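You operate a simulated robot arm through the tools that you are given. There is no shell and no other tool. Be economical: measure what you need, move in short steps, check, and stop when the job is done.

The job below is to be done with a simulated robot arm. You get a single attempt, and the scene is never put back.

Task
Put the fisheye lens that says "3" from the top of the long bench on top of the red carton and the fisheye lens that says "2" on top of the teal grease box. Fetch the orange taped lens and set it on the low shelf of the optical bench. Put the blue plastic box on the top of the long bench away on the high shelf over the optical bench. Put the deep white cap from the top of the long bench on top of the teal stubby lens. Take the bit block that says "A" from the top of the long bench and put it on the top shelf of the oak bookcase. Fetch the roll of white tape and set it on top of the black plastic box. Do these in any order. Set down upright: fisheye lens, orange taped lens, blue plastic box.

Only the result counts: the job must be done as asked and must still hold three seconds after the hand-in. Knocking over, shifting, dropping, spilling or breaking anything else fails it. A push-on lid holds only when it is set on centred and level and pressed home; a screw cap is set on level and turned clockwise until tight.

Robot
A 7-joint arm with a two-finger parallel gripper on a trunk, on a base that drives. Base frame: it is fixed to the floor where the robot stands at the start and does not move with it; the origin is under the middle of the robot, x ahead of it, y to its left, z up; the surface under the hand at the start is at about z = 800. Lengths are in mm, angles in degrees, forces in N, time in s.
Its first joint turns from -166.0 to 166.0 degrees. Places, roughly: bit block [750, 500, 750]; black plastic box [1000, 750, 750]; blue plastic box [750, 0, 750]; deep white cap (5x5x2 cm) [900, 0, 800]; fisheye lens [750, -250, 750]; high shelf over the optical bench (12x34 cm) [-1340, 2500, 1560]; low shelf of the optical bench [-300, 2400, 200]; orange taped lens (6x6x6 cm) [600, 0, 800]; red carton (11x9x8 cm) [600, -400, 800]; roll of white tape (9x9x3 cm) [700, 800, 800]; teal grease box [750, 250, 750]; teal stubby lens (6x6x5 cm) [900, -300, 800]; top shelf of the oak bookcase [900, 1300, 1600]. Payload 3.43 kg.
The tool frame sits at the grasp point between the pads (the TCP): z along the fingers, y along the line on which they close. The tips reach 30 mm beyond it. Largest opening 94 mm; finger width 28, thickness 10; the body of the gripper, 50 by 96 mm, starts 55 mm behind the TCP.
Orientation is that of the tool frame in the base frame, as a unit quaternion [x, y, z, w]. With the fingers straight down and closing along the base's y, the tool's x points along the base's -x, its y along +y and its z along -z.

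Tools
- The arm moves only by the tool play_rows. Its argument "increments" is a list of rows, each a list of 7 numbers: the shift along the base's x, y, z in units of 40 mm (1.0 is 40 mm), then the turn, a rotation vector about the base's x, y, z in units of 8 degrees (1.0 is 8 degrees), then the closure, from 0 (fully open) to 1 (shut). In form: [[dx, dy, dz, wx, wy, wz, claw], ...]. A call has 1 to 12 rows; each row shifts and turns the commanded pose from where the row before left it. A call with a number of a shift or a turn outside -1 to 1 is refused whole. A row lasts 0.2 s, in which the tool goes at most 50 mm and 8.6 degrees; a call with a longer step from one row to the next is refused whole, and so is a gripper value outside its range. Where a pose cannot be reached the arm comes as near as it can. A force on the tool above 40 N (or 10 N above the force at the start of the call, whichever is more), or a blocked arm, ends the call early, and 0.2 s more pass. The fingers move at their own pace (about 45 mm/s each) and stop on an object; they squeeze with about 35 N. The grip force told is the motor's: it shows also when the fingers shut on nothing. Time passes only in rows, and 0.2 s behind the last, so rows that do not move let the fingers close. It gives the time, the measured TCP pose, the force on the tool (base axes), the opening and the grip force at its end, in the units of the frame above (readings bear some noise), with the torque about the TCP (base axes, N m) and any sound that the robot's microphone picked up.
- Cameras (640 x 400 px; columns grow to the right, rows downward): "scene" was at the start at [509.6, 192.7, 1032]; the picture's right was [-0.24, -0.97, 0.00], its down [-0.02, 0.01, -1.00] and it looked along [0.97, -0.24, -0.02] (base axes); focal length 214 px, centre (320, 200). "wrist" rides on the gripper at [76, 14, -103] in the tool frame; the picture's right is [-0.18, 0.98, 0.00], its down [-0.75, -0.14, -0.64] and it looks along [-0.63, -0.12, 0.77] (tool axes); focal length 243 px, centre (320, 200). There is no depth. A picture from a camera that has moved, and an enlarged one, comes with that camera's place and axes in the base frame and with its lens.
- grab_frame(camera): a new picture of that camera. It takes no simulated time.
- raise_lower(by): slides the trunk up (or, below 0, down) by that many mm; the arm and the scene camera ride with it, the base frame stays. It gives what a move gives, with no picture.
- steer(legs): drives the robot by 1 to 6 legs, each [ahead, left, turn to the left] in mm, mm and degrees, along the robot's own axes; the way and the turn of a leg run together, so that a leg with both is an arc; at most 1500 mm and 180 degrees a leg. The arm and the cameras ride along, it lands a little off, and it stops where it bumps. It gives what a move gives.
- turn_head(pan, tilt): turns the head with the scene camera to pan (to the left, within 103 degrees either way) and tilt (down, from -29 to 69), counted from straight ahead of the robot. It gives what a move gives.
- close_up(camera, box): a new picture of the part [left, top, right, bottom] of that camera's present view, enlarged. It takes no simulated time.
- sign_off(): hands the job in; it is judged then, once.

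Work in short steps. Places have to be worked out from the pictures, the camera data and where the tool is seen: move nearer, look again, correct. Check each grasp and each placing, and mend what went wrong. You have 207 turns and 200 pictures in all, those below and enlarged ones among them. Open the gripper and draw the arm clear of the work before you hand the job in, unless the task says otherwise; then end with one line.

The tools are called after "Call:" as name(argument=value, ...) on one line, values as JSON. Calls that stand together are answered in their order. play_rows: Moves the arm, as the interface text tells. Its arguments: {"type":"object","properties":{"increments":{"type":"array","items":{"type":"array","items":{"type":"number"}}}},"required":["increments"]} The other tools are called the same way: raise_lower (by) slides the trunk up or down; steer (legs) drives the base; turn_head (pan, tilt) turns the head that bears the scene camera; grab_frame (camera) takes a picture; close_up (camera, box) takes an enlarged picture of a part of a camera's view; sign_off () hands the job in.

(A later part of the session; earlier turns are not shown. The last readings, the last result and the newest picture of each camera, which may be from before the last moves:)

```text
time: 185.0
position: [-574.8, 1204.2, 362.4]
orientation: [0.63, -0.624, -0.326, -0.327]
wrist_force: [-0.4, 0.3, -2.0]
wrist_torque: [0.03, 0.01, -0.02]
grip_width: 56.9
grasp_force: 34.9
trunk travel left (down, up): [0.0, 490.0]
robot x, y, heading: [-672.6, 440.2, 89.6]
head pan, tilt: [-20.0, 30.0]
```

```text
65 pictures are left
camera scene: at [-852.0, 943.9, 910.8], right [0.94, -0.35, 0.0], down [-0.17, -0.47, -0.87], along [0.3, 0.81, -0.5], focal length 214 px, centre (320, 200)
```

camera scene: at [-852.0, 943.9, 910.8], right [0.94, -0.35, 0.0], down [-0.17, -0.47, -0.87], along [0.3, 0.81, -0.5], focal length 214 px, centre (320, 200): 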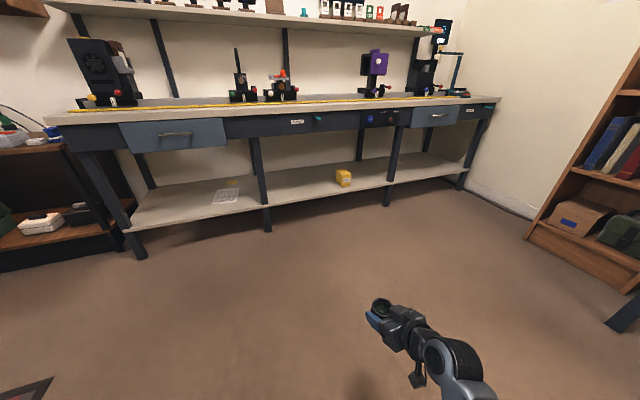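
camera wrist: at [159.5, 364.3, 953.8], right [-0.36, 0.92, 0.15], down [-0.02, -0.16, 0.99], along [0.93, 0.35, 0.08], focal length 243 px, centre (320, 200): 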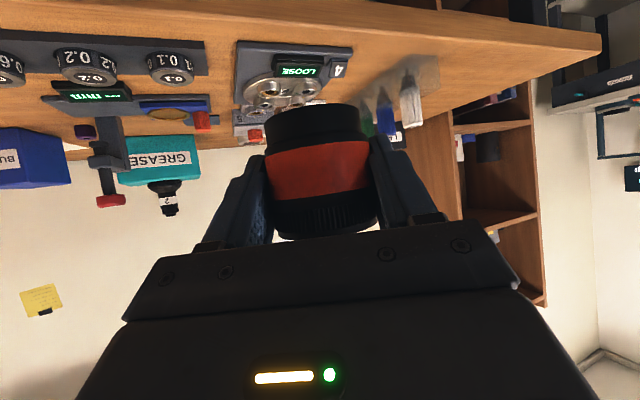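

Low reach works. Drive ahead 830 mm and 95 mm right to stand before the bay.

Call:
steer(legs=[[830, -95, 0]])

Call:
turn_head(pan=-10, tilt=35)

Call:
grab_frame(camera="scene")

Call:
grab_frame(camera="wrist")

```text
time: 189.4
position: [-466.8, 2021.7, 362.2]
orientation: [0.628, -0.626, -0.326, -0.329]
wrist_force: [0.3, -0.4, -1.2]
wrist_torque: [0.02, 0.01, 0.04]
grip_width: 57.0
grasp_force: 34.6
trunk travel left (down, up): [0.0, 490.0]
robot x, y, heading: [-568.4, 1253.9, 89.5]
head pan, tilt: [-20.0, 30.0]
```

```text
time: 190.1
position: [-465.6, 2022.6, 362.1]
orientation: [0.628, -0.626, -0.325, -0.329]
wrist_force: [-0.2, 0.7, -2.3]
wrist_torque: [-0.02, 0.01, -0.02]
grip_width: 57.0
grasp_force: 34.7
trunk travel left (down, up): [0.0, 490.0]
robot x, y, heading: [-569.8, 1258.5, 89.2]
head pan, tilt: [-10.0, 35.0]
```

```text
64 pictures are left
camera scene: at [-759.9, 1766.3, 903.0], right [0.98, -0.19, 0.0], down [-0.11, -0.56, -0.82], along [0.15, 0.8, -0.57], focal length 214 px, centre (320, 200)
```

scene: 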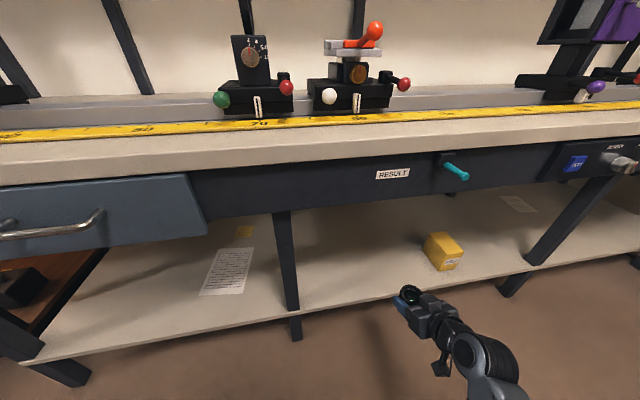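

```text
63 pictures are left
camera wrist: at [-480.0, 1892.9, 359.2], right [-0.98, 0.1, 0.15], down [0.14, -0.09, 0.99], along [0.12, 0.99, 0.08], focal length 243 px, centre (320, 200)
```

wrist: 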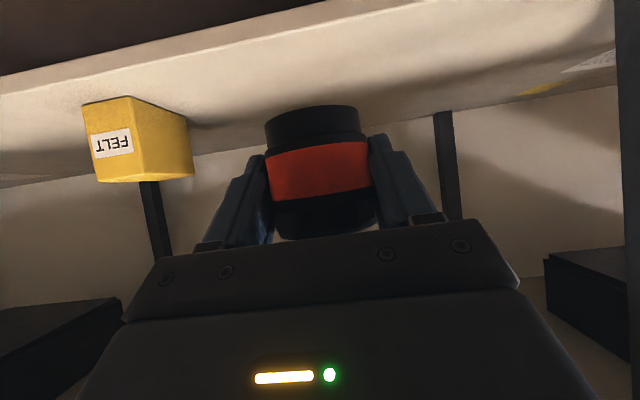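

Shelf top front edge ≈ (y 2124, z 200–237). Drive 190 mm forward so the lens is over the shelf.

Call:
steer(legs=[[190, 0, 0]])

Call:
play_rows(increments=[[0, 0, -0.6, 0, 0, 0, 1], [0, 0, -0.5, 0, 0, 0, 1], [0, 0, 0, 0, 0, 0, 1]])

Call:
grab_frame(camera="wrist")

Call:
grab_frame(camera="scene")

```text
time: 191.6
position: [-463.6, 2210.3, 362.0]
orientation: [0.628, -0.625, -0.326, -0.329]
wrist_force: [0.0, -0.1, -1.8]
wrist_torque: [0.01, 0.04, -0.01]
grip_width: 56.9
grasp_force: 35.4
trunk travel left (down, up): [0.0, 490.0]
robot x, y, heading: [-565.9, 1443.6, 89.6]
head pan, tilt: [-10.0, 35.0]
```

```text
time: 192.4
position: [-465.0, 2210.7, 319.0]
orientation: [0.628, -0.625, -0.326, -0.329]
wrist_force: [-0.2, 0.5, -1.9]
wrist_torque: [-0.03, 0.02, -0.02]
grip_width: 57.2
grasp_force: 34.8
trunk travel left (down, up): [0.0, 490.0]
robot x, y, heading: [-566.4, 1442.1, 89.3]
head pan, tilt: [-10.0, 35.0]
```

```text
62 pictures are left
camera wrist: at [-478.3, 2080.0, 314.7], right [-0.98, 0.1, 0.15], down [0.14, -0.09, 0.99], along [0.12, 0.99, 0.08], focal length 243 px, centre (320, 200)
```

wrist: 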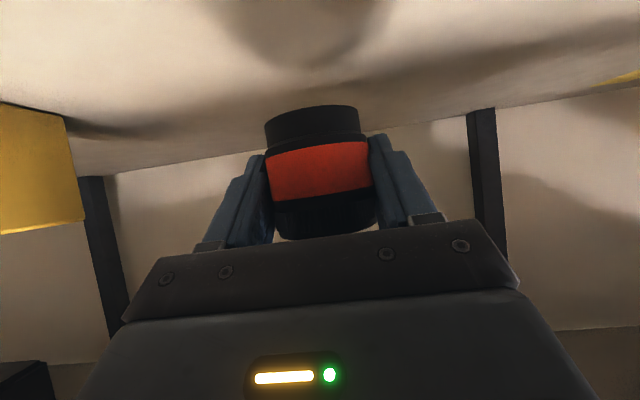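

```text
61 pictures are left
camera scene: at [-758.4, 1953.5, 903.0], right [0.98, -0.18, 0.0], down [-0.11, -0.56, -0.82], along [0.15, 0.81, -0.57], focal length 214 px, centre (320, 200)
```

scene: 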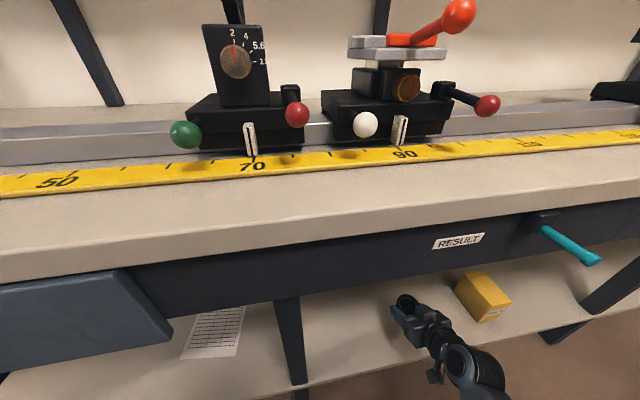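

Over the shelf. Lower step by step until contact.

Call:
play_rows(increments=[[0, 0, -0.5, 0, 0, 0, 1], [0, 0, -0.3, 0, 0, 0, 1], [0, 0, -0.12, 0, 0, 0, 1], [0, 0, -0.12, 0, 0, 0, 1], [0, 0, 0, 0, 0, 0, 1]])

Call:
grab_frame(camera="wrist")

```text
time: 193.6
position: [-463.1, 2210.0, 276.8]
orientation: [0.629, -0.625, -0.326, -0.328]
wrist_force: [0.3, -0.5, -1.2]
wrist_torque: [-0.05, 0.01, 0.0]
grip_width: 57.0
grasp_force: 35.4
trunk travel left (down, up): [0.0, 490.0]
robot x, y, heading: [-564.1, 1442.2, 89.0]
head pan, tilt: [-10.0, 35.0]
```

```text
60 pictures are left
camera wrist: at [-479.0, 2080.2, 273.8], right [-0.98, 0.1, 0.15], down [0.14, -0.09, 0.99], along [0.12, 0.99, 0.08], focal length 243 px, centre (320, 200)
```

wrist: 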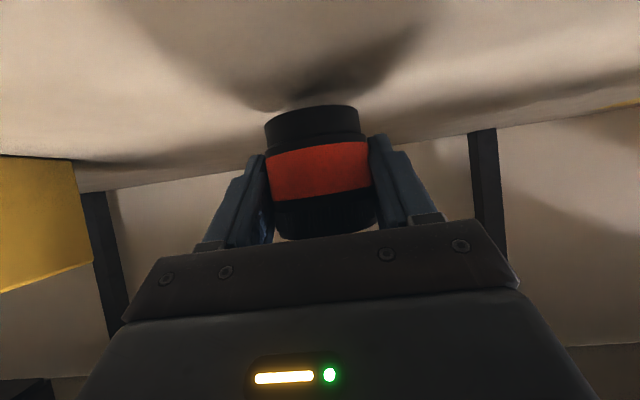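

Call:
play_rows(increments=[[0, 0, -0.2, 0, 0, 0, 1], [0, 0, -0.1, 0, 0, 0, 1], [0, 0, 0, 0, 0, 0, 1]])

Call:
grab_frame(camera="wrist")

```text
time: 194.4
position: [-465.0, 2210.2, 265.7]
orientation: [0.629, -0.625, -0.325, -0.328]
wrist_force: [-0.2, -0.7, -1.9]
wrist_torque: [-0.02, 0.0, 0.04]
grip_width: 57.1
grasp_force: 35.3
trunk travel left (down, up): [0.0, 490.0]
robot x, y, heading: [-565.5, 1441.1, 89.2]
head pan, tilt: [-10.0, 35.0]
```

```text
59 pictures are left
camera wrist: at [-479.3, 2080.5, 261.6], right [-0.98, 0.1, 0.15], down [0.14, -0.09, 0.99], along [0.11, 0.99, 0.08], focal length 243 px, centre (320, 200)
```

wrist: 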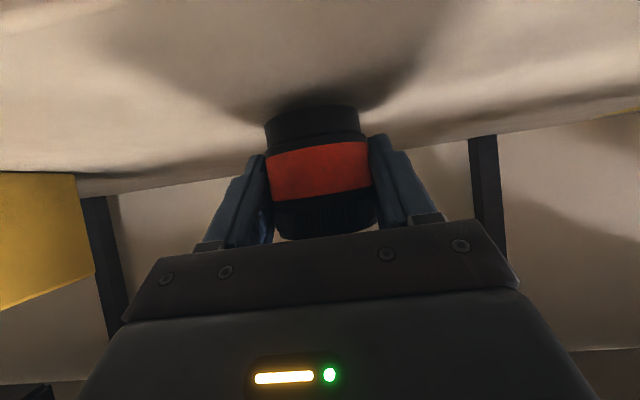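

Call:
play_rows(increments=[[0, 0, -0.15, 0, 0, 0, 1], [0, 0, -0.1, 0, 0, 0, 1], [0, 0, 0, 0, 0, 0, 1]])

Call:
play_rows(increments=[[0, 0, -0.1, 0, 0, 0, 1], [0, 0, 0, 0, 0, 0, 1]])

Call:
grab_frame(camera="wrist")

```text
time: 195.2
position: [-464.3, 2211.2, 256.7]
orientation: [0.628, -0.625, -0.326, -0.329]
wrist_force: [0.1, -2.6, 10.5]
wrist_torque: [-0.07, 0.3, 0.04]
grip_width: 57.1
grasp_force: 35.4
trunk travel left (down, up): [0.0, 490.0]
robot x, y, heading: [-566.4, 1440.9, 89.4]
head pan, tilt: [-10.0, 35.0]
```

```text
time: 195.8
position: [-463.1, 2211.5, 253.2]
orientation: [0.627, -0.625, -0.327, -0.332]
wrist_force: [6.5, 2.6, 24.0]
wrist_torque: [0.23, 0.1, -0.01]
grip_width: 57.1
grasp_force: 35.1
trunk travel left (down, up): [0.0, 490.0]
robot x, y, heading: [-564.1, 1445.7, 89.2]
head pan, tilt: [-10.0, 35.0]
```

```text
58 pictures are left
camera wrist: at [-478.3, 2082.0, 249.7], right [-0.98, 0.1, 0.14], down [0.13, -0.1, 0.99], along [0.12, 0.99, 0.08], focal length 243 px, centre (320, 200)
```

wrist: 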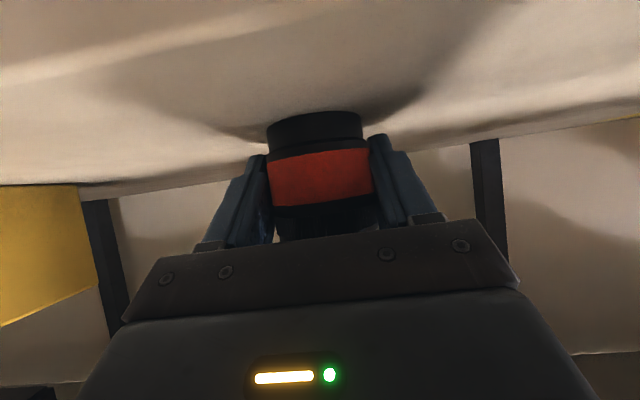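

Contact: lens sits on the shelf (z≈220). Relieve, open, and withdraw backwards along the tool axis.

Call:
play_rows(increments=[[0, 0, 0.05, 0, 0, 0, 1], [0, 0, 0, 0, 0, 0, 0.5], [0, 0, 0, 0, 0, 0, 0.2], [0, 0, 0, 0, 0, 0, 0], [0, 0, 0, 0, 0, 0, 0], [0, -0.5, 0.35, 0, 0, 0, 0], [0, -0.8, 0.5, 0, 0, 0, 0], [0, -0.8, 0.5, 0, 0, 0, 0], [0, -0.8, 0.4, 0, 0, 0, 0]])

Call:
grab_frame(camera="wrist")

```text
time: 197.8
position: [-465.8, 2094.9, 322.8]
orientation: [0.629, -0.625, -0.326, -0.328]
wrist_force: [0.9, 0.0, -0.1]
wrist_torque: [-0.01, -0.02, 0.01]
grip_width: 93.8
grasp_force: 0.1
trunk travel left (down, up): [0.0, 490.0]
robot x, y, heading: [-563.5, 1442.8, 89.7]
head pan, tilt: [-10.0, 35.0]
```

```text
57 pictures are left
camera wrist: at [-479.9, 1964.1, 318.5], right [-0.98, 0.1, 0.15], down [0.14, -0.1, 0.99], along [0.11, 0.99, 0.08], focal length 243 px, centre (320, 200)
```

wrist: 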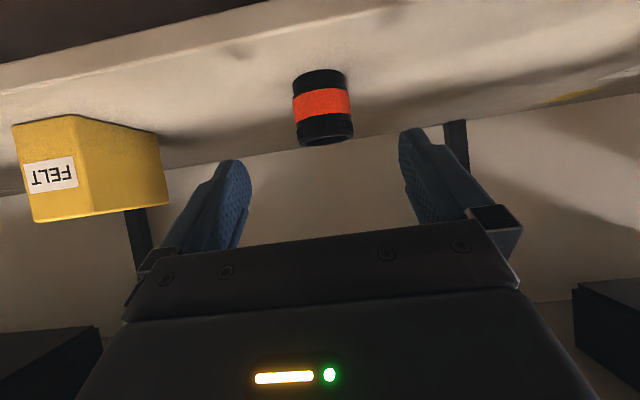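

Orange lens stands on the low shelf. While here, look at the high shelf (up left).

Call:
turn_head(pan=35, tilt=-25)

Call:
grab_frame(camera="scene")

```text
time: 199.1
position: [-465.4, 2093.9, 323.1]
orientation: [0.629, -0.625, -0.325, -0.329]
wrist_force: [-0.7, 0.3, -0.7]
wrist_torque: [-0.01, -0.04, -0.02]
grip_width: 94.1
grasp_force: 0.1
trunk travel left (down, up): [0.0, 490.0]
robot x, y, heading: [-565.5, 1441.7, 89.2]
head pan, tilt: [35.0, -25.0]
```

```text
56 pictures are left
camera scene: at [-814.7, 1925.6, 994.8], right [0.83, 0.56, 0.0], down [-0.24, 0.35, -0.91], along [-0.51, 0.75, 0.42], focal length 214 px, centre (320, 200)
```

scene: 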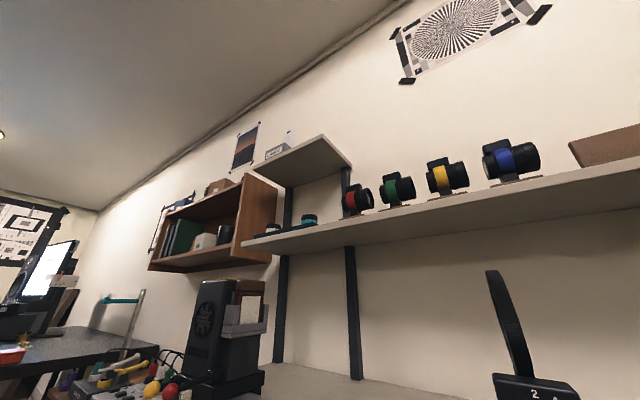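

Now back for the blue box. Reverse clear of the bench, then raise trunk and arm.

Call:
steer(legs=[[-1000, 0, 0]])

Call:
raise_lower(by=275)

Call:
play_rows(increments=[[0, 0.3, 0.9, 0, 0, 0, 0], [0, 0.3, 0.9, 0, 0, 0, 0], [0, 0.3, 0.9, 0, 0, 0, 0], [0, 0.3, 0.9, 0, 0, 0, 0], [0, 0.3, 0.9, 0, 0, 0, 0], [0, 0.3, 0.9, 0, 0, 0, 0], [0, 0.3, 0.9, 0, 0, 0, 0], [0, 0.3, 0.9, 0, 0, 0, 0], [0, 0.3, 0.9, -0.6, 0, 0, 0], [0, 0.3, 0.9, -0.65, 0, 0, 0], [0, 0, 0.9, 0, 0, 0, 0], [0, 0, 0.9, 0, 0, 0, 0]])

Call:
steer(legs=[[0, 0, -90], [230, -335, 0]])

Call:
turn_head(pan=-20, tilt=25)

Call:
grab_frame(camera="scene")

Call:
grab_frame(camera="wrist")

```text
time: 204.2
position: [-475.5, 1106.0, 321.2]
orientation: [-0.626, 0.628, 0.324, 0.33]
wrist_force: [0.2, -0.4, 0.3]
wrist_torque: [0.01, 0.01, 0.0]
grip_width: 94.0
grasp_force: 0.1
trunk travel left (down, up): [0.0, 490.0]
robot x, y, heading: [-579.2, 460.1, 88.8]
head pan, tilt: [35.0, -25.0]
```

```text
time: 207.0
position: [-475.2, 1106.6, 596.3]
orientation: [-0.625, 0.629, 0.324, 0.331]
wrist_force: [-0.6, 0.6, -0.1]
wrist_torque: [0.01, -0.02, -0.01]
grip_width: 94.0
grasp_force: 0.0
trunk travel left (down, up): [-275.0, 215.0]
robot x, y, heading: [-582.2, 457.1, 88.7]
head pan, tilt: [35.0, -25.0]
```

```text
time: 209.6
position: [-475.1, 1231.9, 1032.5]
orientation: [-0.652, 0.655, 0.268, 0.273]
wrist_force: [5.1, -1.0, -0.5]
wrist_torque: [0.11, 0.37, 0.35]
grip_width: 93.9
grasp_force: 0.0
out of reach, approached as far as the arm can: row 11
trunk travel left (down, up): [-275.0, 215.0]
robot x, y, heading: [-579.0, 460.9, 88.7]
head pan, tilt: [35.0, -25.0]
```

```text
time: 215.9
position: [429.2, 45.5, 1032.0]
orientation: [-0.014, 0.924, 0.002, 0.383]
wrist_force: [-0.3, 0.3, 0.2]
wrist_torque: [0.01, 0.0, 0.03]
grip_width: 93.8
grasp_force: 0.1
trunk travel left (down, up): [-275.0, 215.0]
robot x, y, heading: [-346.5, 124.4, 0.5]
head pan, tilt: [35.0, -25.0]
```

```text
time: 217.2
position: [429.5, 45.0, 1031.2]
orientation: [-0.013, 0.923, 0.001, 0.384]
wrist_force: [-0.4, -1.1, 0.8]
wrist_torque: [-0.02, -0.02, 0.04]
grip_width: 94.0
grasp_force: 0.0
trunk travel left (down, up): [-275.0, 215.0]
robot x, y, heading: [-349.1, 124.2, 0.6]
head pan, tilt: [-20.0, 25.0]
```

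```text
55 pictures are left
camera scene: at [158.8, 313.9, 1193.8], right [-0.33, -0.94, 0.0], down [-0.4, 0.14, -0.91], along [0.86, -0.3, -0.42], focal length 214 px, centre (320, 200)
```

scene: 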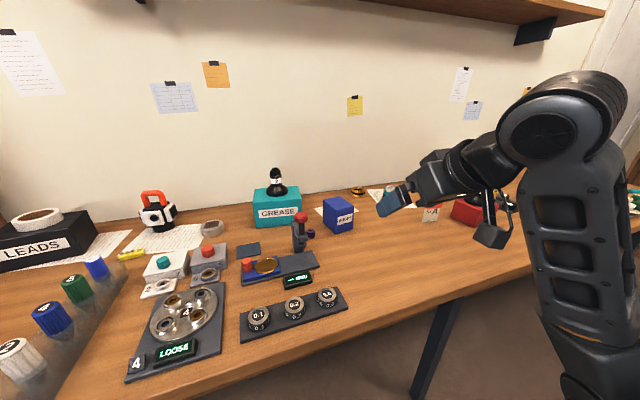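

```text
54 pictures are left
camera wrist: at [302.7, 53.7, 1050.2], right [0.1, 0.99, 0.12], down [0.08, -0.13, 0.99], along [0.99, -0.09, -0.09], focal length 243 px, centre (320, 200)
```

wrist: 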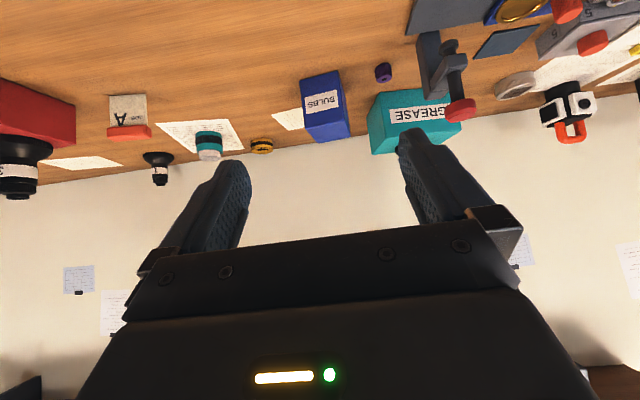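

The tool is at 45° pitch. Box front face ≈ (700,10)–(694,78), yaw ≈ +5°, height ~95–105. I extend forward first (so the elbow lifts), then drive ahead.

Call:
play_rows(increments=[[0.8, 0, 0, 0, 0, 0.31, 0], [0.8, 0, 0, 0, 0, 0.31, 0], [0.8, 0, 0, 0, 0, 0, 0], [0.8, 0, 0, 0, 0, 0, 0], [0, 0, 0, 0, 0, 0, 0]])

Call:
grab_frame(camera="scene")

Call:
grab_frame(camera="wrist")

```text
time: 218.4
position: [557.3, 42.9, 1033.3]
orientation: [-0.053, 0.922, 0.019, 0.383]
wrist_force: [1.6, -0.4, 0.2]
wrist_torque: [-0.01, 0.04, 0.01]
grip_width: 93.9
grasp_force: 0.1
trunk travel left (down, up): [-275.0, 215.0]
robot x, y, heading: [-347.8, 125.3, 0.7]
head pan, tilt: [-20.0, 25.0]
```

```text
53 pictures are left
camera scene: at [158.7, 313.9, 1193.8], right [-0.33, -0.94, 0.0], down [-0.4, 0.14, -0.91], along [0.85, -0.3, -0.42], focal length 214 px, centre (320, 200)
```

scene: 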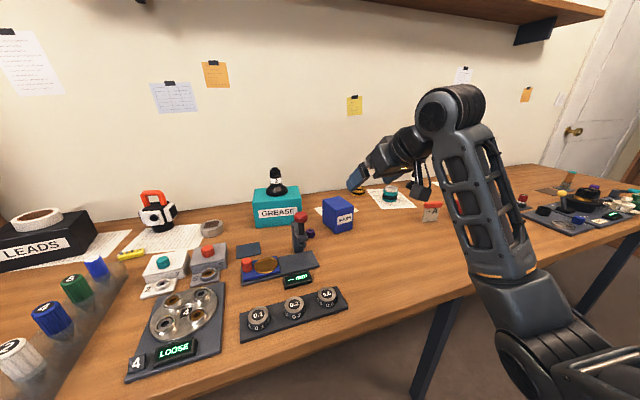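

```text
52 pictures are left
camera wrist: at [430.3, 41.2, 1050.8], right [0.02, 0.99, 0.12], down [0.09, -0.12, 0.99], along [1.0, -0.01, -0.09], focal length 243 px, centre (320, 200)
```

wrist: 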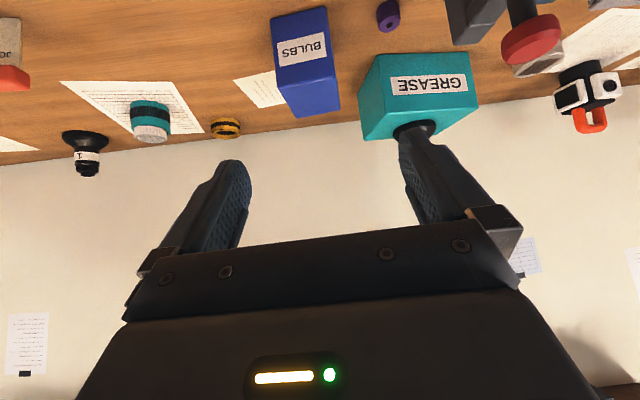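

The elbow hangs low (z~750) before the bench edge; I raise the trunk fully (215 mm) so it clears, then drive ahead 165 mm.

Call:
raise_lower(by=215)

Call:
steer(legs=[[165, 0, 0]])

Call:
play_rows(increments=[[0, 0, -0.9, 0, 0, 0, 0], [0, 0, -0.9, 0, 0, 0, 0], [0, 0, -0.9, 0, 0, 0, 0], [0, 0, -0.9, 0, 0, 0, 0], [0, 0, -0.9, 0, 0, 0, 0], [0, 0, 0, 0, 0, 0, 0]])

Call:
grab_frame(camera="scene")

Call:
grab_frame(camera="wrist")

```text
time: 220.7
position: [557.0, 43.0, 1247.3]
orientation: [-0.053, 0.922, 0.018, 0.383]
wrist_force: [0.3, 0.0, 0.2]
wrist_torque: [0.03, 0.03, 0.0]
grip_width: 94.1
grasp_force: 0.0
trunk travel left (down, up): [-490.0, 0.0]
robot x, y, heading: [-352.6, 125.4, 0.5]
head pan, tilt: [-20.0, 25.0]
```

```text
time: 222.1
position: [724.5, 45.0, 1247.2]
orientation: [-0.053, 0.922, 0.018, 0.383]
wrist_force: [-0.5, 0.5, 0.5]
wrist_torque: [0.01, 0.0, 0.0]
grip_width: 94.0
grasp_force: 0.1
trunk travel left (down, up): [-490.0, 0.0]
robot x, y, heading: [-180.7, 128.6, 0.8]
head pan, tilt: [-20.0, 25.0]
```

```text
time: 223.5
position: [724.8, 45.5, 1068.5]
orientation: [-0.053, 0.922, 0.018, 0.383]
wrist_force: [-0.1, -0.6, 0.3]
wrist_torque: [-0.02, 0.03, -0.01]
grip_width: 94.0
grasp_force: 0.2
trunk travel left (down, up): [-490.0, 0.0]
robot x, y, heading: [-178.7, 126.7, 0.5]
head pan, tilt: [-20.0, 25.0]
```

```text
51 pictures are left
camera scene: at [325.4, 315.7, 1408.8], right [-0.33, -0.94, 0.0], down [-0.4, 0.14, -0.91], along [0.85, -0.3, -0.42], focal length 214 px, centre (320, 200)
```

scene: 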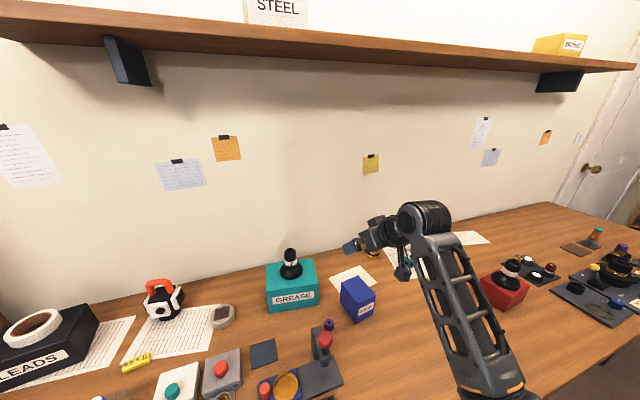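

```text
50 pictures are left
camera wrist: at [597.3, 43.5, 1085.8], right [0.02, 0.99, 0.12], down [0.09, -0.12, 0.99], along [1.0, -0.01, -0.09], focal length 243 px, centre (320, 200)
```

wrist: 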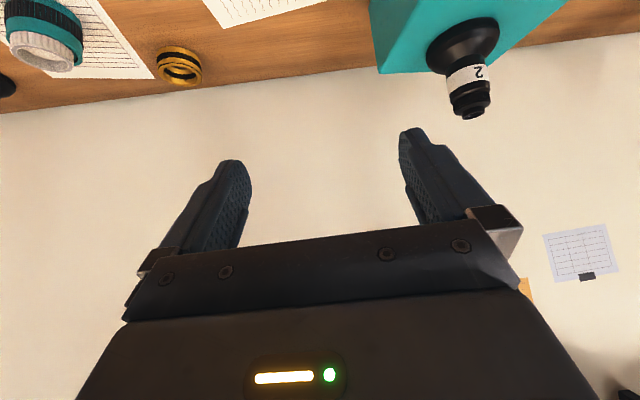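

The elbow would drop onto the bench here. Better: stand further back (elbow outside the bench edge) and reach out. Back 130 mm, extend 121 mm, and descend partly.

Call:
steer(legs=[[-130, 0, 0]])

Call:
play_rows(increments=[[0.9, 0, 0, 0, 0, 0, 0], [0.9, 0, 0, 0, 0, 0, 0], [0.5, 0, -0.5, 0, 0, 0, 0], [0, 0, -0.9, 0, 0, 0, 0], [0, 0, -0.9, 0, 0, 0, 0], [0, 0, 0, 0, 0, 0, 0]])

Call:
grab_frame(camera="scene")

Call:
grab_frame(camera="wrist")

```text
time: 224.8
position: [593.2, 46.9, 1067.2]
orientation: [-0.055, 0.922, 0.019, 0.383]
wrist_force: [0.1, 0.1, 0.2]
wrist_torque: [0.0, 0.0, 0.02]
grip_width: 93.9
grasp_force: 0.1
trunk travel left (down, up): [-490.0, 0.0]
robot x, y, heading: [-312.9, 124.3, 0.6]
head pan, tilt: [-20.0, 25.0]
```

```text
time: 226.2
position: [687.3, 45.3, 976.4]
orientation: [-0.055, 0.922, 0.019, 0.383]
wrist_force: [-0.7, 0.0, -0.3]
wrist_torque: [-0.01, -0.03, 0.01]
grip_width: 94.0
grasp_force: 0.0
trunk travel left (down, up): [-490.0, 0.0]
robot x, y, heading: [-309.3, 126.6, 0.9]
head pan, tilt: [-20.0, 25.0]
```

```text
49 pictures are left
camera scene: at [192.9, 316.0, 1408.8], right [-0.33, -0.94, 0.0], down [-0.4, 0.14, -0.91], along [0.86, -0.3, -0.42], focal length 214 px, centre (320, 200)
```

scene: 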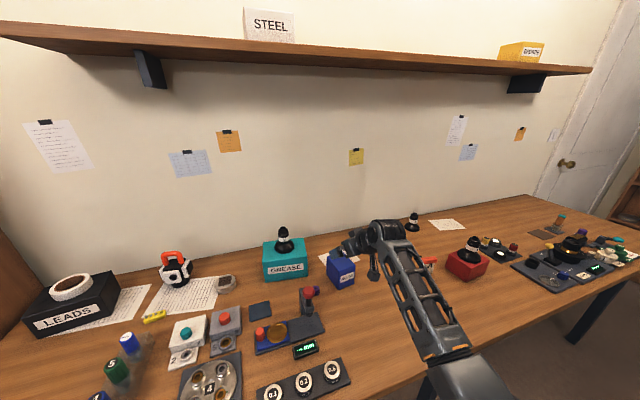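

```text
48 pictures are left
camera wrist: at [559.3, 43.9, 995.5], right [0.01, 0.99, 0.12], down [0.09, -0.12, 0.99], along [1.0, 0.0, -0.09], focal length 243 px, centre (320, 200)
```

wrist: 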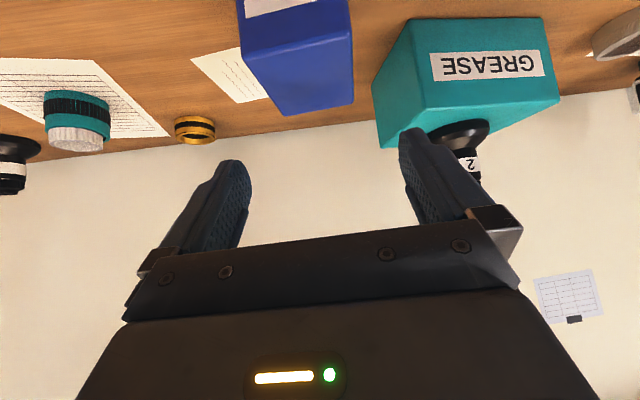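

Good view of the box top; zoom to measure it.

Call:
close_up(camera="wrist", box=[220, 0, 380, 130])

```text
3.08 times, centred on (300, 65) of wrist
camera zoom: at [559.3, 43.9, 995.5], right [0.01, 0.99, 0.12], down [0.09, -0.12, 0.99], along [1.0, 0.0, -0.09], focal length 746 px, centre (382, 615)
```

zoom: 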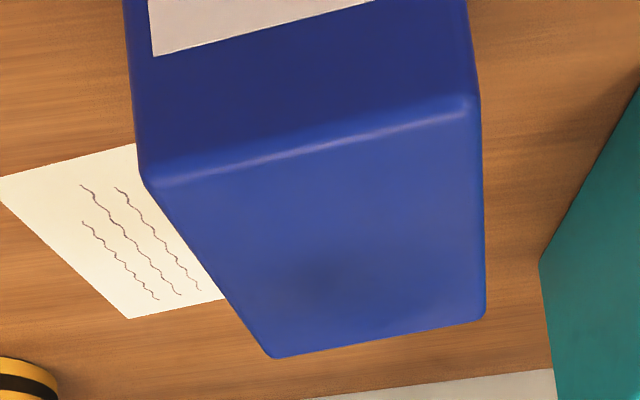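

Box top: centre ≈ (730,46), 62×78 mm, yaw ≈ 9.5°, top z≈893. I align yaw and descend to (722,44.5,862).

Call:
play_rows(increments=[[0.1, 0, -0.5, 0, 0, 0.33, 0], [0.2, 0, -0.6, 0, 0, 0, 0], [0.2, 0, -0.6, 0, 0, 0, 0], [0.2, 0, -0.6, 0, 0, 0, 0], [0.16, 0, -0.55, 0, 0, 0, 0], [0, 0, 0, 0, 0, 0, 0]])

Call:
grab_frame(camera="wrist")

Call:
close_up(camera="scene", box=[280, 180, 480, 400])

```text
time: 227.6
position: [718.7, 46.6, 863.7]
orientation: [-0.076, 0.92, 0.028, 0.382]
wrist_force: [-0.4, -1.3, -0.1]
wrist_torque: [-0.01, 0.01, -0.01]
grip_width: 93.9
grasp_force: 0.0
trunk travel left (down, up): [-490.0, 0.0]
robot x, y, heading: [-312.7, 128.1, 0.8]
head pan, tilt: [-20.0, 25.0]
```

```text
46 pictures are left
camera wrist: at [592.0, 39.2, 881.7], right [-0.03, 0.99, 0.12], down [0.1, -0.12, 0.99], along [0.99, 0.04, -0.09], focal length 243 px, centre (320, 200)
```

wrist: 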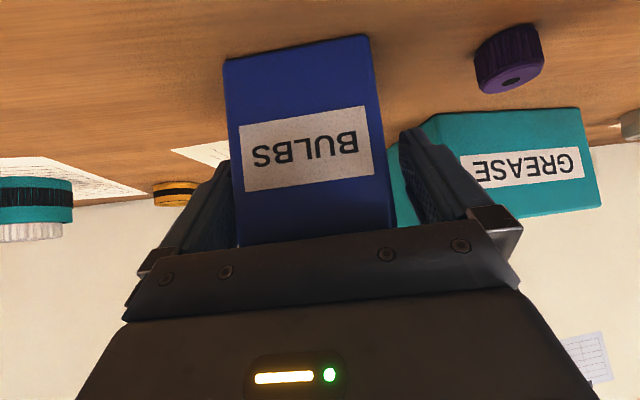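

```text
1.82 times, centred on (380, 290) of scene
camera zoom: at [192.9, 316.0, 1408.8], right [-0.33, -0.94, 0.0], down [-0.4, 0.14, -0.91], along [0.86, -0.3, -0.42], focal length 390 px, centre (211, 36)
```

zoom: 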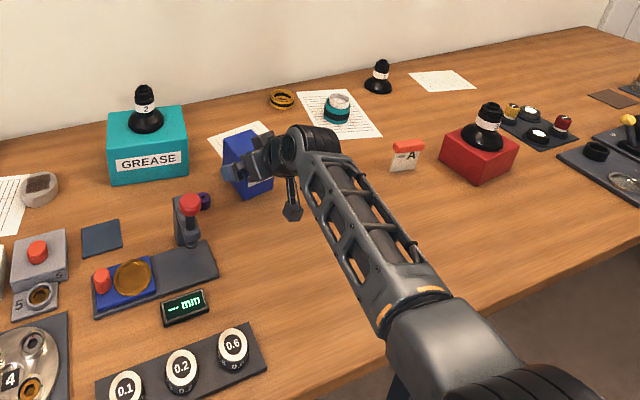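

Box is between the fingers; shift 2.5 mm to centre and close.

Call:
play_rows(increments=[[0.05, -0.06, 0, 0, 0, 0, 0], [0, 0, 0, 0, 0, 0, 0.2], [0, 0, 0, 0, 0, 0, 0.6], [0, 0, 0, 0, 0, 0, 1], [0, 0, 0, 0, 0, 0, 1], [0, 0, 0, 0, 0, 0, 1]])

Call:
grab_frame(camera="wrist")

```text
time: 229.0
position: [721.4, 45.9, 864.0]
orientation: [-0.076, 0.92, 0.028, 0.383]
wrist_force: [2.2, 0.3, -0.1]
wrist_torque: [0.1, -0.03, -0.07]
grip_width: 74.1
grasp_force: 34.9
trunk travel left (down, up): [-490.0, 0.0]
robot x, y, heading: [-310.6, 127.7, 0.5]
head pan, tilt: [-20.0, 25.0]
```

```text
44 pictures are left
camera wrist: at [594.4, 36.8, 881.5], right [-0.03, 0.99, 0.12], down [0.1, -0.12, 0.99], along [0.99, 0.04, -0.09], focal length 243 px, centre (320, 200)
```

wrist: 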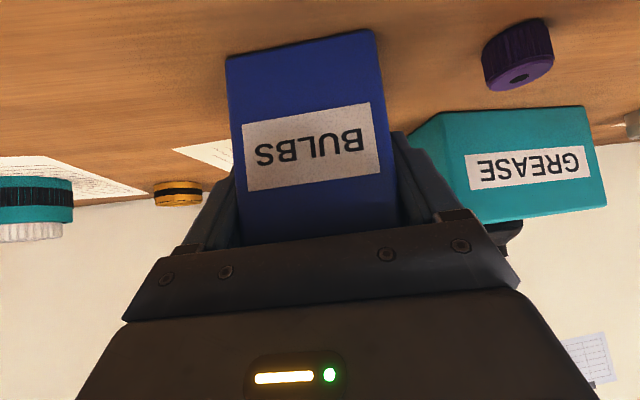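

Gripped (74 mm). Lift 180 mm, pull in.

Call:
play_rows(increments=[[0, 0, 0.5, 0, 0, 0, 1], [0, 0, 0.9, 0, 0, 0, 1], [0, 0, 0.9, 0, 0, 0, 1], [0, 0, 0.9, 0, 0, 0, 1], [0, 0, 0.9, 0, 0, 0, 1], [0, 0, 0.9, 0, 0, 0, 1], [-0.9, 0, 0.3, 0, 0, 0, 1], [-0.9, 0, 0.3, 0, 0, 0, 1], [-0.9, 0, 0.3, 0, 0, 0, 1], [-0.9, 0, 0.3, 0, 0, 0, 1], [-0.9, 0, 0, 0, 0, 0, 1]])

Call:
grab_frame(camera="scene")

Call:
grab_frame(camera="wrist")

```text
time: 231.4
position: [541.1, 43.5, 1110.5]
orientation: [-0.077, 0.92, 0.029, 0.382]
wrist_force: [-0.4, -0.2, -2.5]
wrist_torque: [0.01, 0.05, -0.02]
grip_width: 73.9
grasp_force: 35.2
trunk travel left (down, up): [-490.0, 0.0]
robot x, y, heading: [-314.0, 128.2, 0.8]
head pan, tilt: [-20.0, 25.0]
```

```text
43 pictures are left
camera scene: at [193.2, 316.0, 1408.7], right [-0.33, -0.94, 0.0], down [-0.4, 0.14, -0.91], along [0.86, -0.3, -0.42], focal length 214 px, centre (320, 200)
```

scene: 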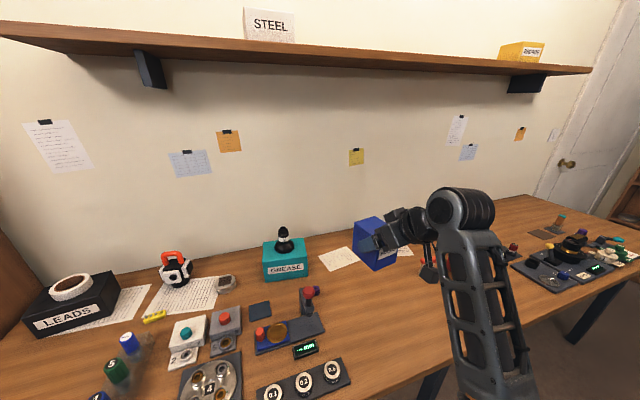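

```text
42 pictures are left
camera wrist: at [414.3, 35.8, 1128.6], right [-0.03, 0.99, 0.12], down [0.1, -0.12, 0.99], along [0.99, 0.04, -0.09], focal length 243 px, centre (320, 200)
```

wrist: 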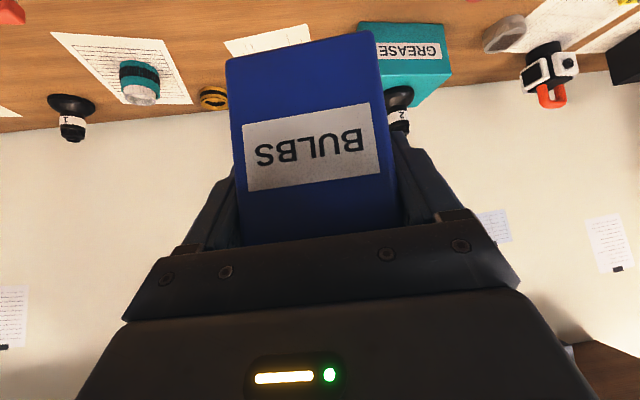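

Box steady. Travel: back-left, turn left 90°, then diagonal toward the high shelf, stopping short.

Call:
steer(legs=[[-260, 310, 0], [0, 0, 89], [550, 790, 0]])

Call:
turn_head(pan=0, tilt=0)

Call:
grab_frame(camera="scene")

```text
time: 242.3
position: [-1320.0, 1807.7, 1109.2]
orientation: [0.714, -0.586, -0.294, -0.247]
wrist_force: [-0.6, 0.0, -2.0]
wrist_torque: [-0.03, -0.02, -0.01]
grip_width: 74.1
grasp_force: 34.8
trunk travel left (down, up): [-490.0, 0.0]
robot x, y, heading: [-1374.3, 950.4, 93.0]
head pan, tilt: [-20.0, 25.0]
```

```text
time: 243.2
position: [-1321.3, 1808.4, 1109.1]
orientation: [0.714, -0.586, -0.294, -0.247]
wrist_force: [0.1, 0.1, -2.5]
wrist_torque: [-0.03, -0.04, 0.01]
grip_width: 74.1
grasp_force: 34.7
trunk travel left (down, up): [-490.0, 0.0]
robot x, y, heading: [-1373.8, 953.2, 92.7]
head pan, tilt: [0.0, 0.0]
```

```text
41 pictures are left
camera scene: at [-1613.5, 1451.5, 1449.0], right [1.0, 0.05, 0.0], down [0.0, 0.0, -1.0], along [-0.05, 1.0, 0.0], focal length 214 px, centre (320, 200)
```

scene: 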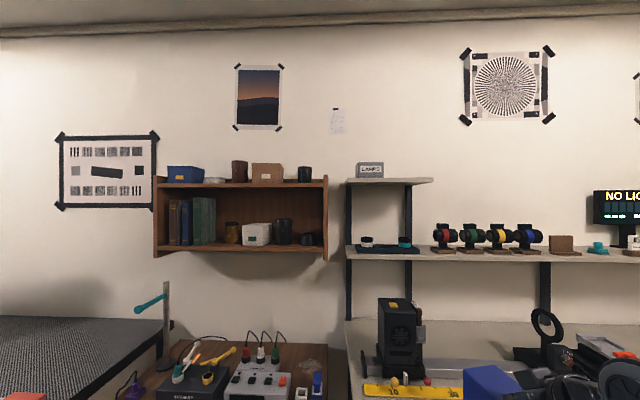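

High shelf: x ≈ -1530…-1130, front y≈2450, LAMPS box on its left; free spot x≈-1250. Raise the hand here and straighten the box's yaw.

Call:
play_rows(increments=[[0, 0, 0.95, 0, 0, -0.5, 1], [0, 0, 0.95, 0, 0, -0.5, 1], [0, 0, 0.95, 0, 0, -0.5, 1], [0, 0, 0.95, 0, 0, 0, 1], [0, 0, 0.95, 0, 0, 0, 1], [0, 0, 0.95, 0, 0, 0, 1], [0, 0, 0.95, 0, 0, 0, 1], [0, 0, 0.95, 0, 0, 0, 1], [0, 0, 0.95, 0, 0, 0, 1], [0, 0, 0.95, 0, 0, 0, 1], [0, 0, 0.95, 0, 0, 0, 1], [0, 0, 0.95, 0, 0, 0, 1]])

Call:
play_rows(increments=[[0, 0, 0.9, 0, 0, 0, 1], [0, 0, 0.9, 0, 0, 0, 1], [0, 0, 0.9, 0, 0, 0, 1], [0, 0, 0, 0, 0, 0, 1]])

Call:
grab_frame(camera="wrist")

```text
time: 245.8
position: [-1320.9, 1806.0, 1565.2]
orientation: [-0.649, 0.657, 0.266, 0.275]
wrist_force: [0.6, 0.1, -3.3]
wrist_torque: [-0.08, 0.01, -0.03]
grip_width: 74.0
grasp_force: 35.3
trunk travel left (down, up): [-490.0, 0.0]
robot x, y, heading: [-1376.1, 946.6, 92.9]
head pan, tilt: [0.0, 0.0]
```

```text
time: 246.8
position: [-1319.4, 1806.7, 1675.6]
orientation: [-0.649, 0.657, 0.267, 0.276]
wrist_force: [-0.6, 0.1, -2.7]
wrist_torque: [-0.04, 0.01, -0.03]
grip_width: 74.0
grasp_force: 35.3
trunk travel left (down, up): [-490.0, 0.0]
robot x, y, heading: [-1377.5, 951.2, 92.7]
head pan, tilt: [0.0, 0.0]
```

```text
40 pictures are left
camera wrist: at [-1336.5, 1677.9, 1693.7], right [-0.98, 0.14, 0.12], down [0.14, 0.08, 0.99], along [0.13, 0.99, -0.09], focal length 243 px, centre (320, 200)
```

wrist: 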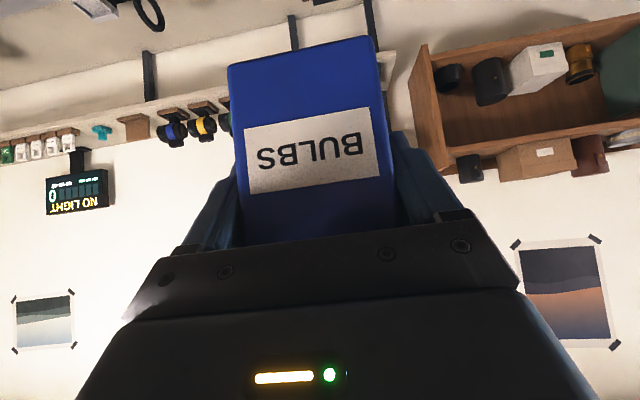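

Height 1675 reached, box bottom ≈ 1612. Drive 500 mm forward and 89 mm right, then look again.

Call:
steer(legs=[[500, -89, 0]])

Call:
turn_head(pan=-15, tilt=-10)

Call:
grab_frame(camera="scene")

Call:
grab_frame(camera="wrist")

```text
time: 249.8
position: [-1261.1, 2320.9, 1675.9]
orientation: [-0.651, 0.655, 0.268, 0.275]
wrist_force: [0.5, 0.3, -3.2]
wrist_torque: [-0.04, -0.01, 0.0]
grip_width: 74.0
grasp_force: 34.7
trunk travel left (down, up): [-490.0, 0.0]
robot x, y, heading: [-1311.3, 1463.3, 92.8]
head pan, tilt: [0.0, 0.0]
```

```text
time: 250.6
position: [-1261.8, 2322.6, 1674.9]
orientation: [-0.651, 0.655, 0.267, 0.275]
wrist_force: [0.1, 0.3, -2.6]
wrist_torque: [-0.02, 0.0, -0.02]
grip_width: 74.1
grasp_force: 35.0
trunk travel left (down, up): [-490.0, 0.0]
robot x, y, heading: [-1309.3, 1464.1, 92.8]
head pan, tilt: [-15.0, -10.0]
```

```text
39 pictures are left
camera scene: at [-1531.5, 1958.1, 1464.3], right [0.98, -0.21, 0.0], down [0.04, 0.17, -0.98], along [0.2, 0.96, 0.17], focal length 214 px, centre (320, 200)
```

scene: 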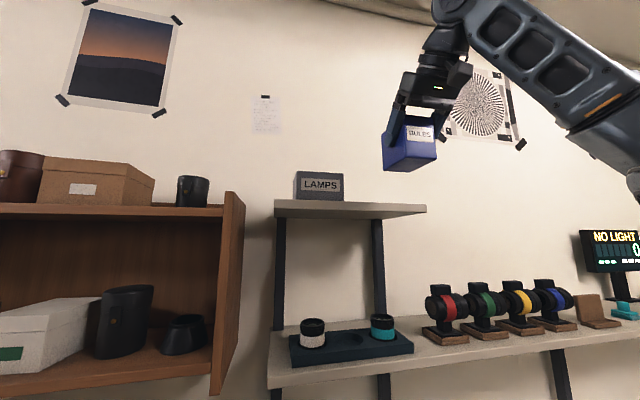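

```text
38 pictures are left
camera wrist: at [-1277.8, 2193.6, 1693.3], right [-0.98, 0.14, 0.12], down [0.14, 0.08, 0.99], along [0.13, 0.99, -0.09], focal length 243 px, centre (320, 200)
```

wrist: 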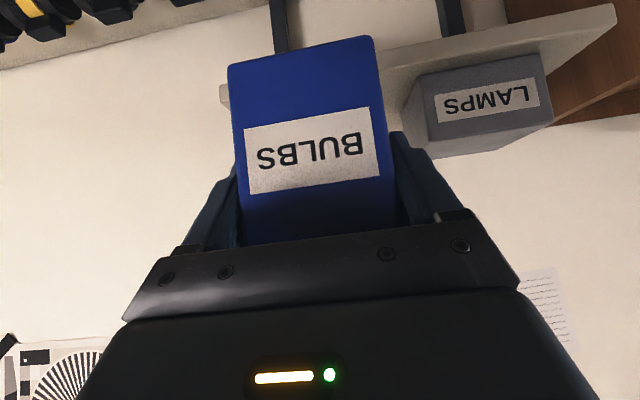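

Shelf: front edge y≈2430, z≈1545–1560, LAMPS ends at x≈-1385. Drive 136 mm more so the box is over the shelf centre (TCP y≈2458).

Call:
steer(legs=[[136, -6, 0]])

Call:
grab_frame(camera="scene")

Call:
grab_frame(camera="wrist")

```text
time: 251.9
position: [-1265.5, 2457.0, 1674.6]
orientation: [-0.652, 0.654, 0.268, 0.275]
wrist_force: [0.1, -0.7, -2.2]
wrist_torque: [-0.09, -0.02, 0.05]
grip_width: 73.7
grasp_force: 34.7
trunk travel left (down, up): [-490.0, 0.0]
robot x, y, heading: [-1311.0, 1601.6, 93.4]
head pan, tilt: [-15.0, -10.0]
```

```text
37 pictures are left
camera scene: at [-1534.6, 2092.7, 1464.5], right [0.98, -0.2, 0.0], down [0.04, 0.17, -0.98], along [0.2, 0.96, 0.17], focal length 214 px, centre (320, 200)
```

scene: 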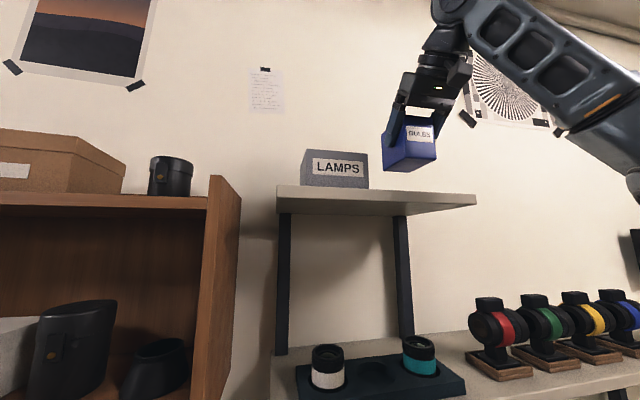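

```text
36 pictures are left
camera wrist: at [-1281.8, 2329.1, 1693.5], right [-0.98, 0.14, 0.12], down [0.13, 0.08, 0.99], along [0.12, 0.99, -0.09], focal length 243 px, centre (320, 200)
```

wrist: 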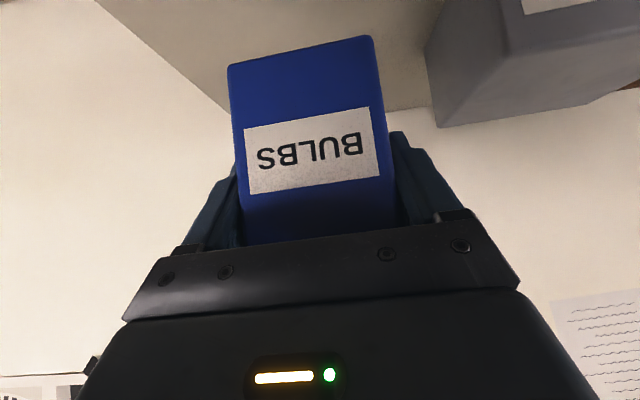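

The shelf is deeper than thought (y 2430 to ~2650). I go 30 mm further in and lower gently.

Call:
play_rows(increments=[[0, 0.4, -0.3, 0, 0, 0, 1], [0, 0.35, -0.4, 0, 0, 0, 1], [0, 0, -0.3, 0, 0, 0, 1], [0, 0, 0, 0, 0, 0, 1]])

Call:
close_up(camera="scene", box=[260, 80, 500, 230])

```text
time: 252.9
position: [-1265.3, 2487.8, 1632.8]
orientation: [-0.653, 0.654, 0.267, 0.273]
wrist_force: [-0.9, 1.3, -2.6]
wrist_torque: [-0.06, 0.03, 0.0]
grip_width: 74.3
grasp_force: 34.3
trunk travel left (down, up): [-490.0, 0.0]
robot x, y, heading: [-1314.1, 1598.6, 93.1]
head pan, tilt: [-15.0, -10.0]
```

```text
2.67 times, centred on (380, 155) of scene
camera zoom: at [-1534.6, 2093.1, 1464.3], right [0.98, -0.2, 0.0], down [0.04, 0.17, -0.98], along [0.2, 0.96, 0.17], focal length 572 px, centre (160, 320)
```

zoom: 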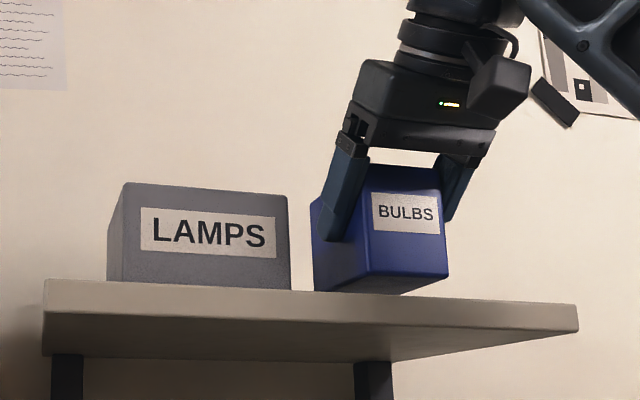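

Close above the shelf. Small steps down.

Call:
play_rows(increments=[[0, 0, -0.15, 0, 0, 0, 1], [0, 0, -0.1, 0, 0, 0, 1], [0, 0, 0, 0, 0, 0, 1]])

Call:
play_rows(increments=[[0, 0, -0.1, 0, 0, 0, 1], [0, 0, 0, 0, 0, 0, 1]])

Call:
close_up(camera="scene", box=[260, 80, 500, 230])

```text
time: 253.7
position: [-1265.6, 2488.2, 1624.5]
orientation: [-0.652, 0.654, 0.268, 0.274]
wrist_force: [0.0, 0.6, -2.7]
wrist_torque: [-0.06, -0.01, -0.01]
grip_width: 73.9
grasp_force: 34.7
trunk travel left (down, up): [-490.0, 0.0]
robot x, y, heading: [-1314.9, 1599.1, 93.1]
head pan, tilt: [-15.0, -10.0]
```

```text
time: 254.3
position: [-1265.9, 2488.6, 1621.3]
orientation: [-0.653, 0.654, 0.268, 0.274]
wrist_force: [-0.2, -0.1, -2.1]
wrist_torque: [-0.04, 0.0, -0.01]
grip_width: 74.3
grasp_force: 35.4
trunk travel left (down, up): [-490.0, 0.0]
robot x, y, heading: [-1313.8, 1600.9, 93.3]
head pan, tilt: [-15.0, -10.0]
```

```text
2.67 times, centred on (380, 155) of scene
camera zoom: at [-1534.6, 2093.0, 1464.4], right [0.98, -0.2, 0.0], down [0.04, 0.17, -0.98], along [0.2, 0.96, 0.17], focal length 572 px, centre (160, 320)
```

zoom: 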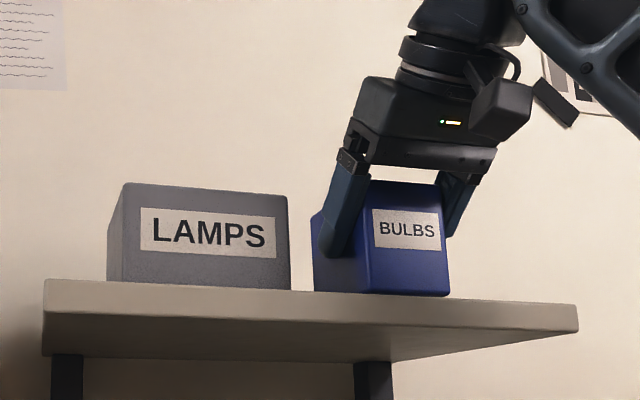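

Call:
play_rows(increments=[[0, 0, -0.1, 0, 0, 0, 1], [0, 0, 0, 0, 0, 0, 1]])

Call:
play_rows(increments=[[0, 0, -0.08, 0, 0, 0, 1], [0, 0, 0, 0, 0, 0, 1]])

Call:
play_rows(increments=[[0, 0, -0.06, 0, 0, 0, 1], [0, 0, 0, 0, 0, 0, 1]])

```text
time: 254.9
position: [-1264.6, 2488.1, 1617.3]
orientation: [-0.652, 0.654, 0.268, 0.274]
wrist_force: [0.7, -0.3, -2.1]
wrist_torque: [-0.02, 0.03, -0.01]
grip_width: 74.1
grasp_force: 35.2
trunk travel left (down, up): [-490.0, 0.0]
robot x, y, heading: [-1311.7, 1600.0, 93.2]
head pan, tilt: [-15.0, -10.0]
```

```text
time: 255.5
position: [-1265.4, 2488.7, 1612.7]
orientation: [-0.652, 0.654, 0.268, 0.274]
wrist_force: [-0.7, 0.2, -3.5]
wrist_torque: [-0.02, -0.01, 0.04]
grip_width: 74.3
grasp_force: 35.3
trunk travel left (down, up): [-490.0, 0.0]
robot x, y, heading: [-1309.9, 1599.7, 92.8]
head pan, tilt: [-15.0, -10.0]
```

```text
time: 256.1
position: [-1265.2, 2488.0, 1613.5]
orientation: [-0.651, 0.654, 0.269, 0.275]
wrist_force: [3.0, 6.3, 16.9]
wrist_torque: [-0.13, 0.59, -0.15]
grip_width: 73.9
grasp_force: 34.8
trunk travel left (down, up): [-490.0, 0.0]
robot x, y, heading: [-1312.1, 1599.6, 93.2]
head pan, tilt: [-15.0, -10.0]
```

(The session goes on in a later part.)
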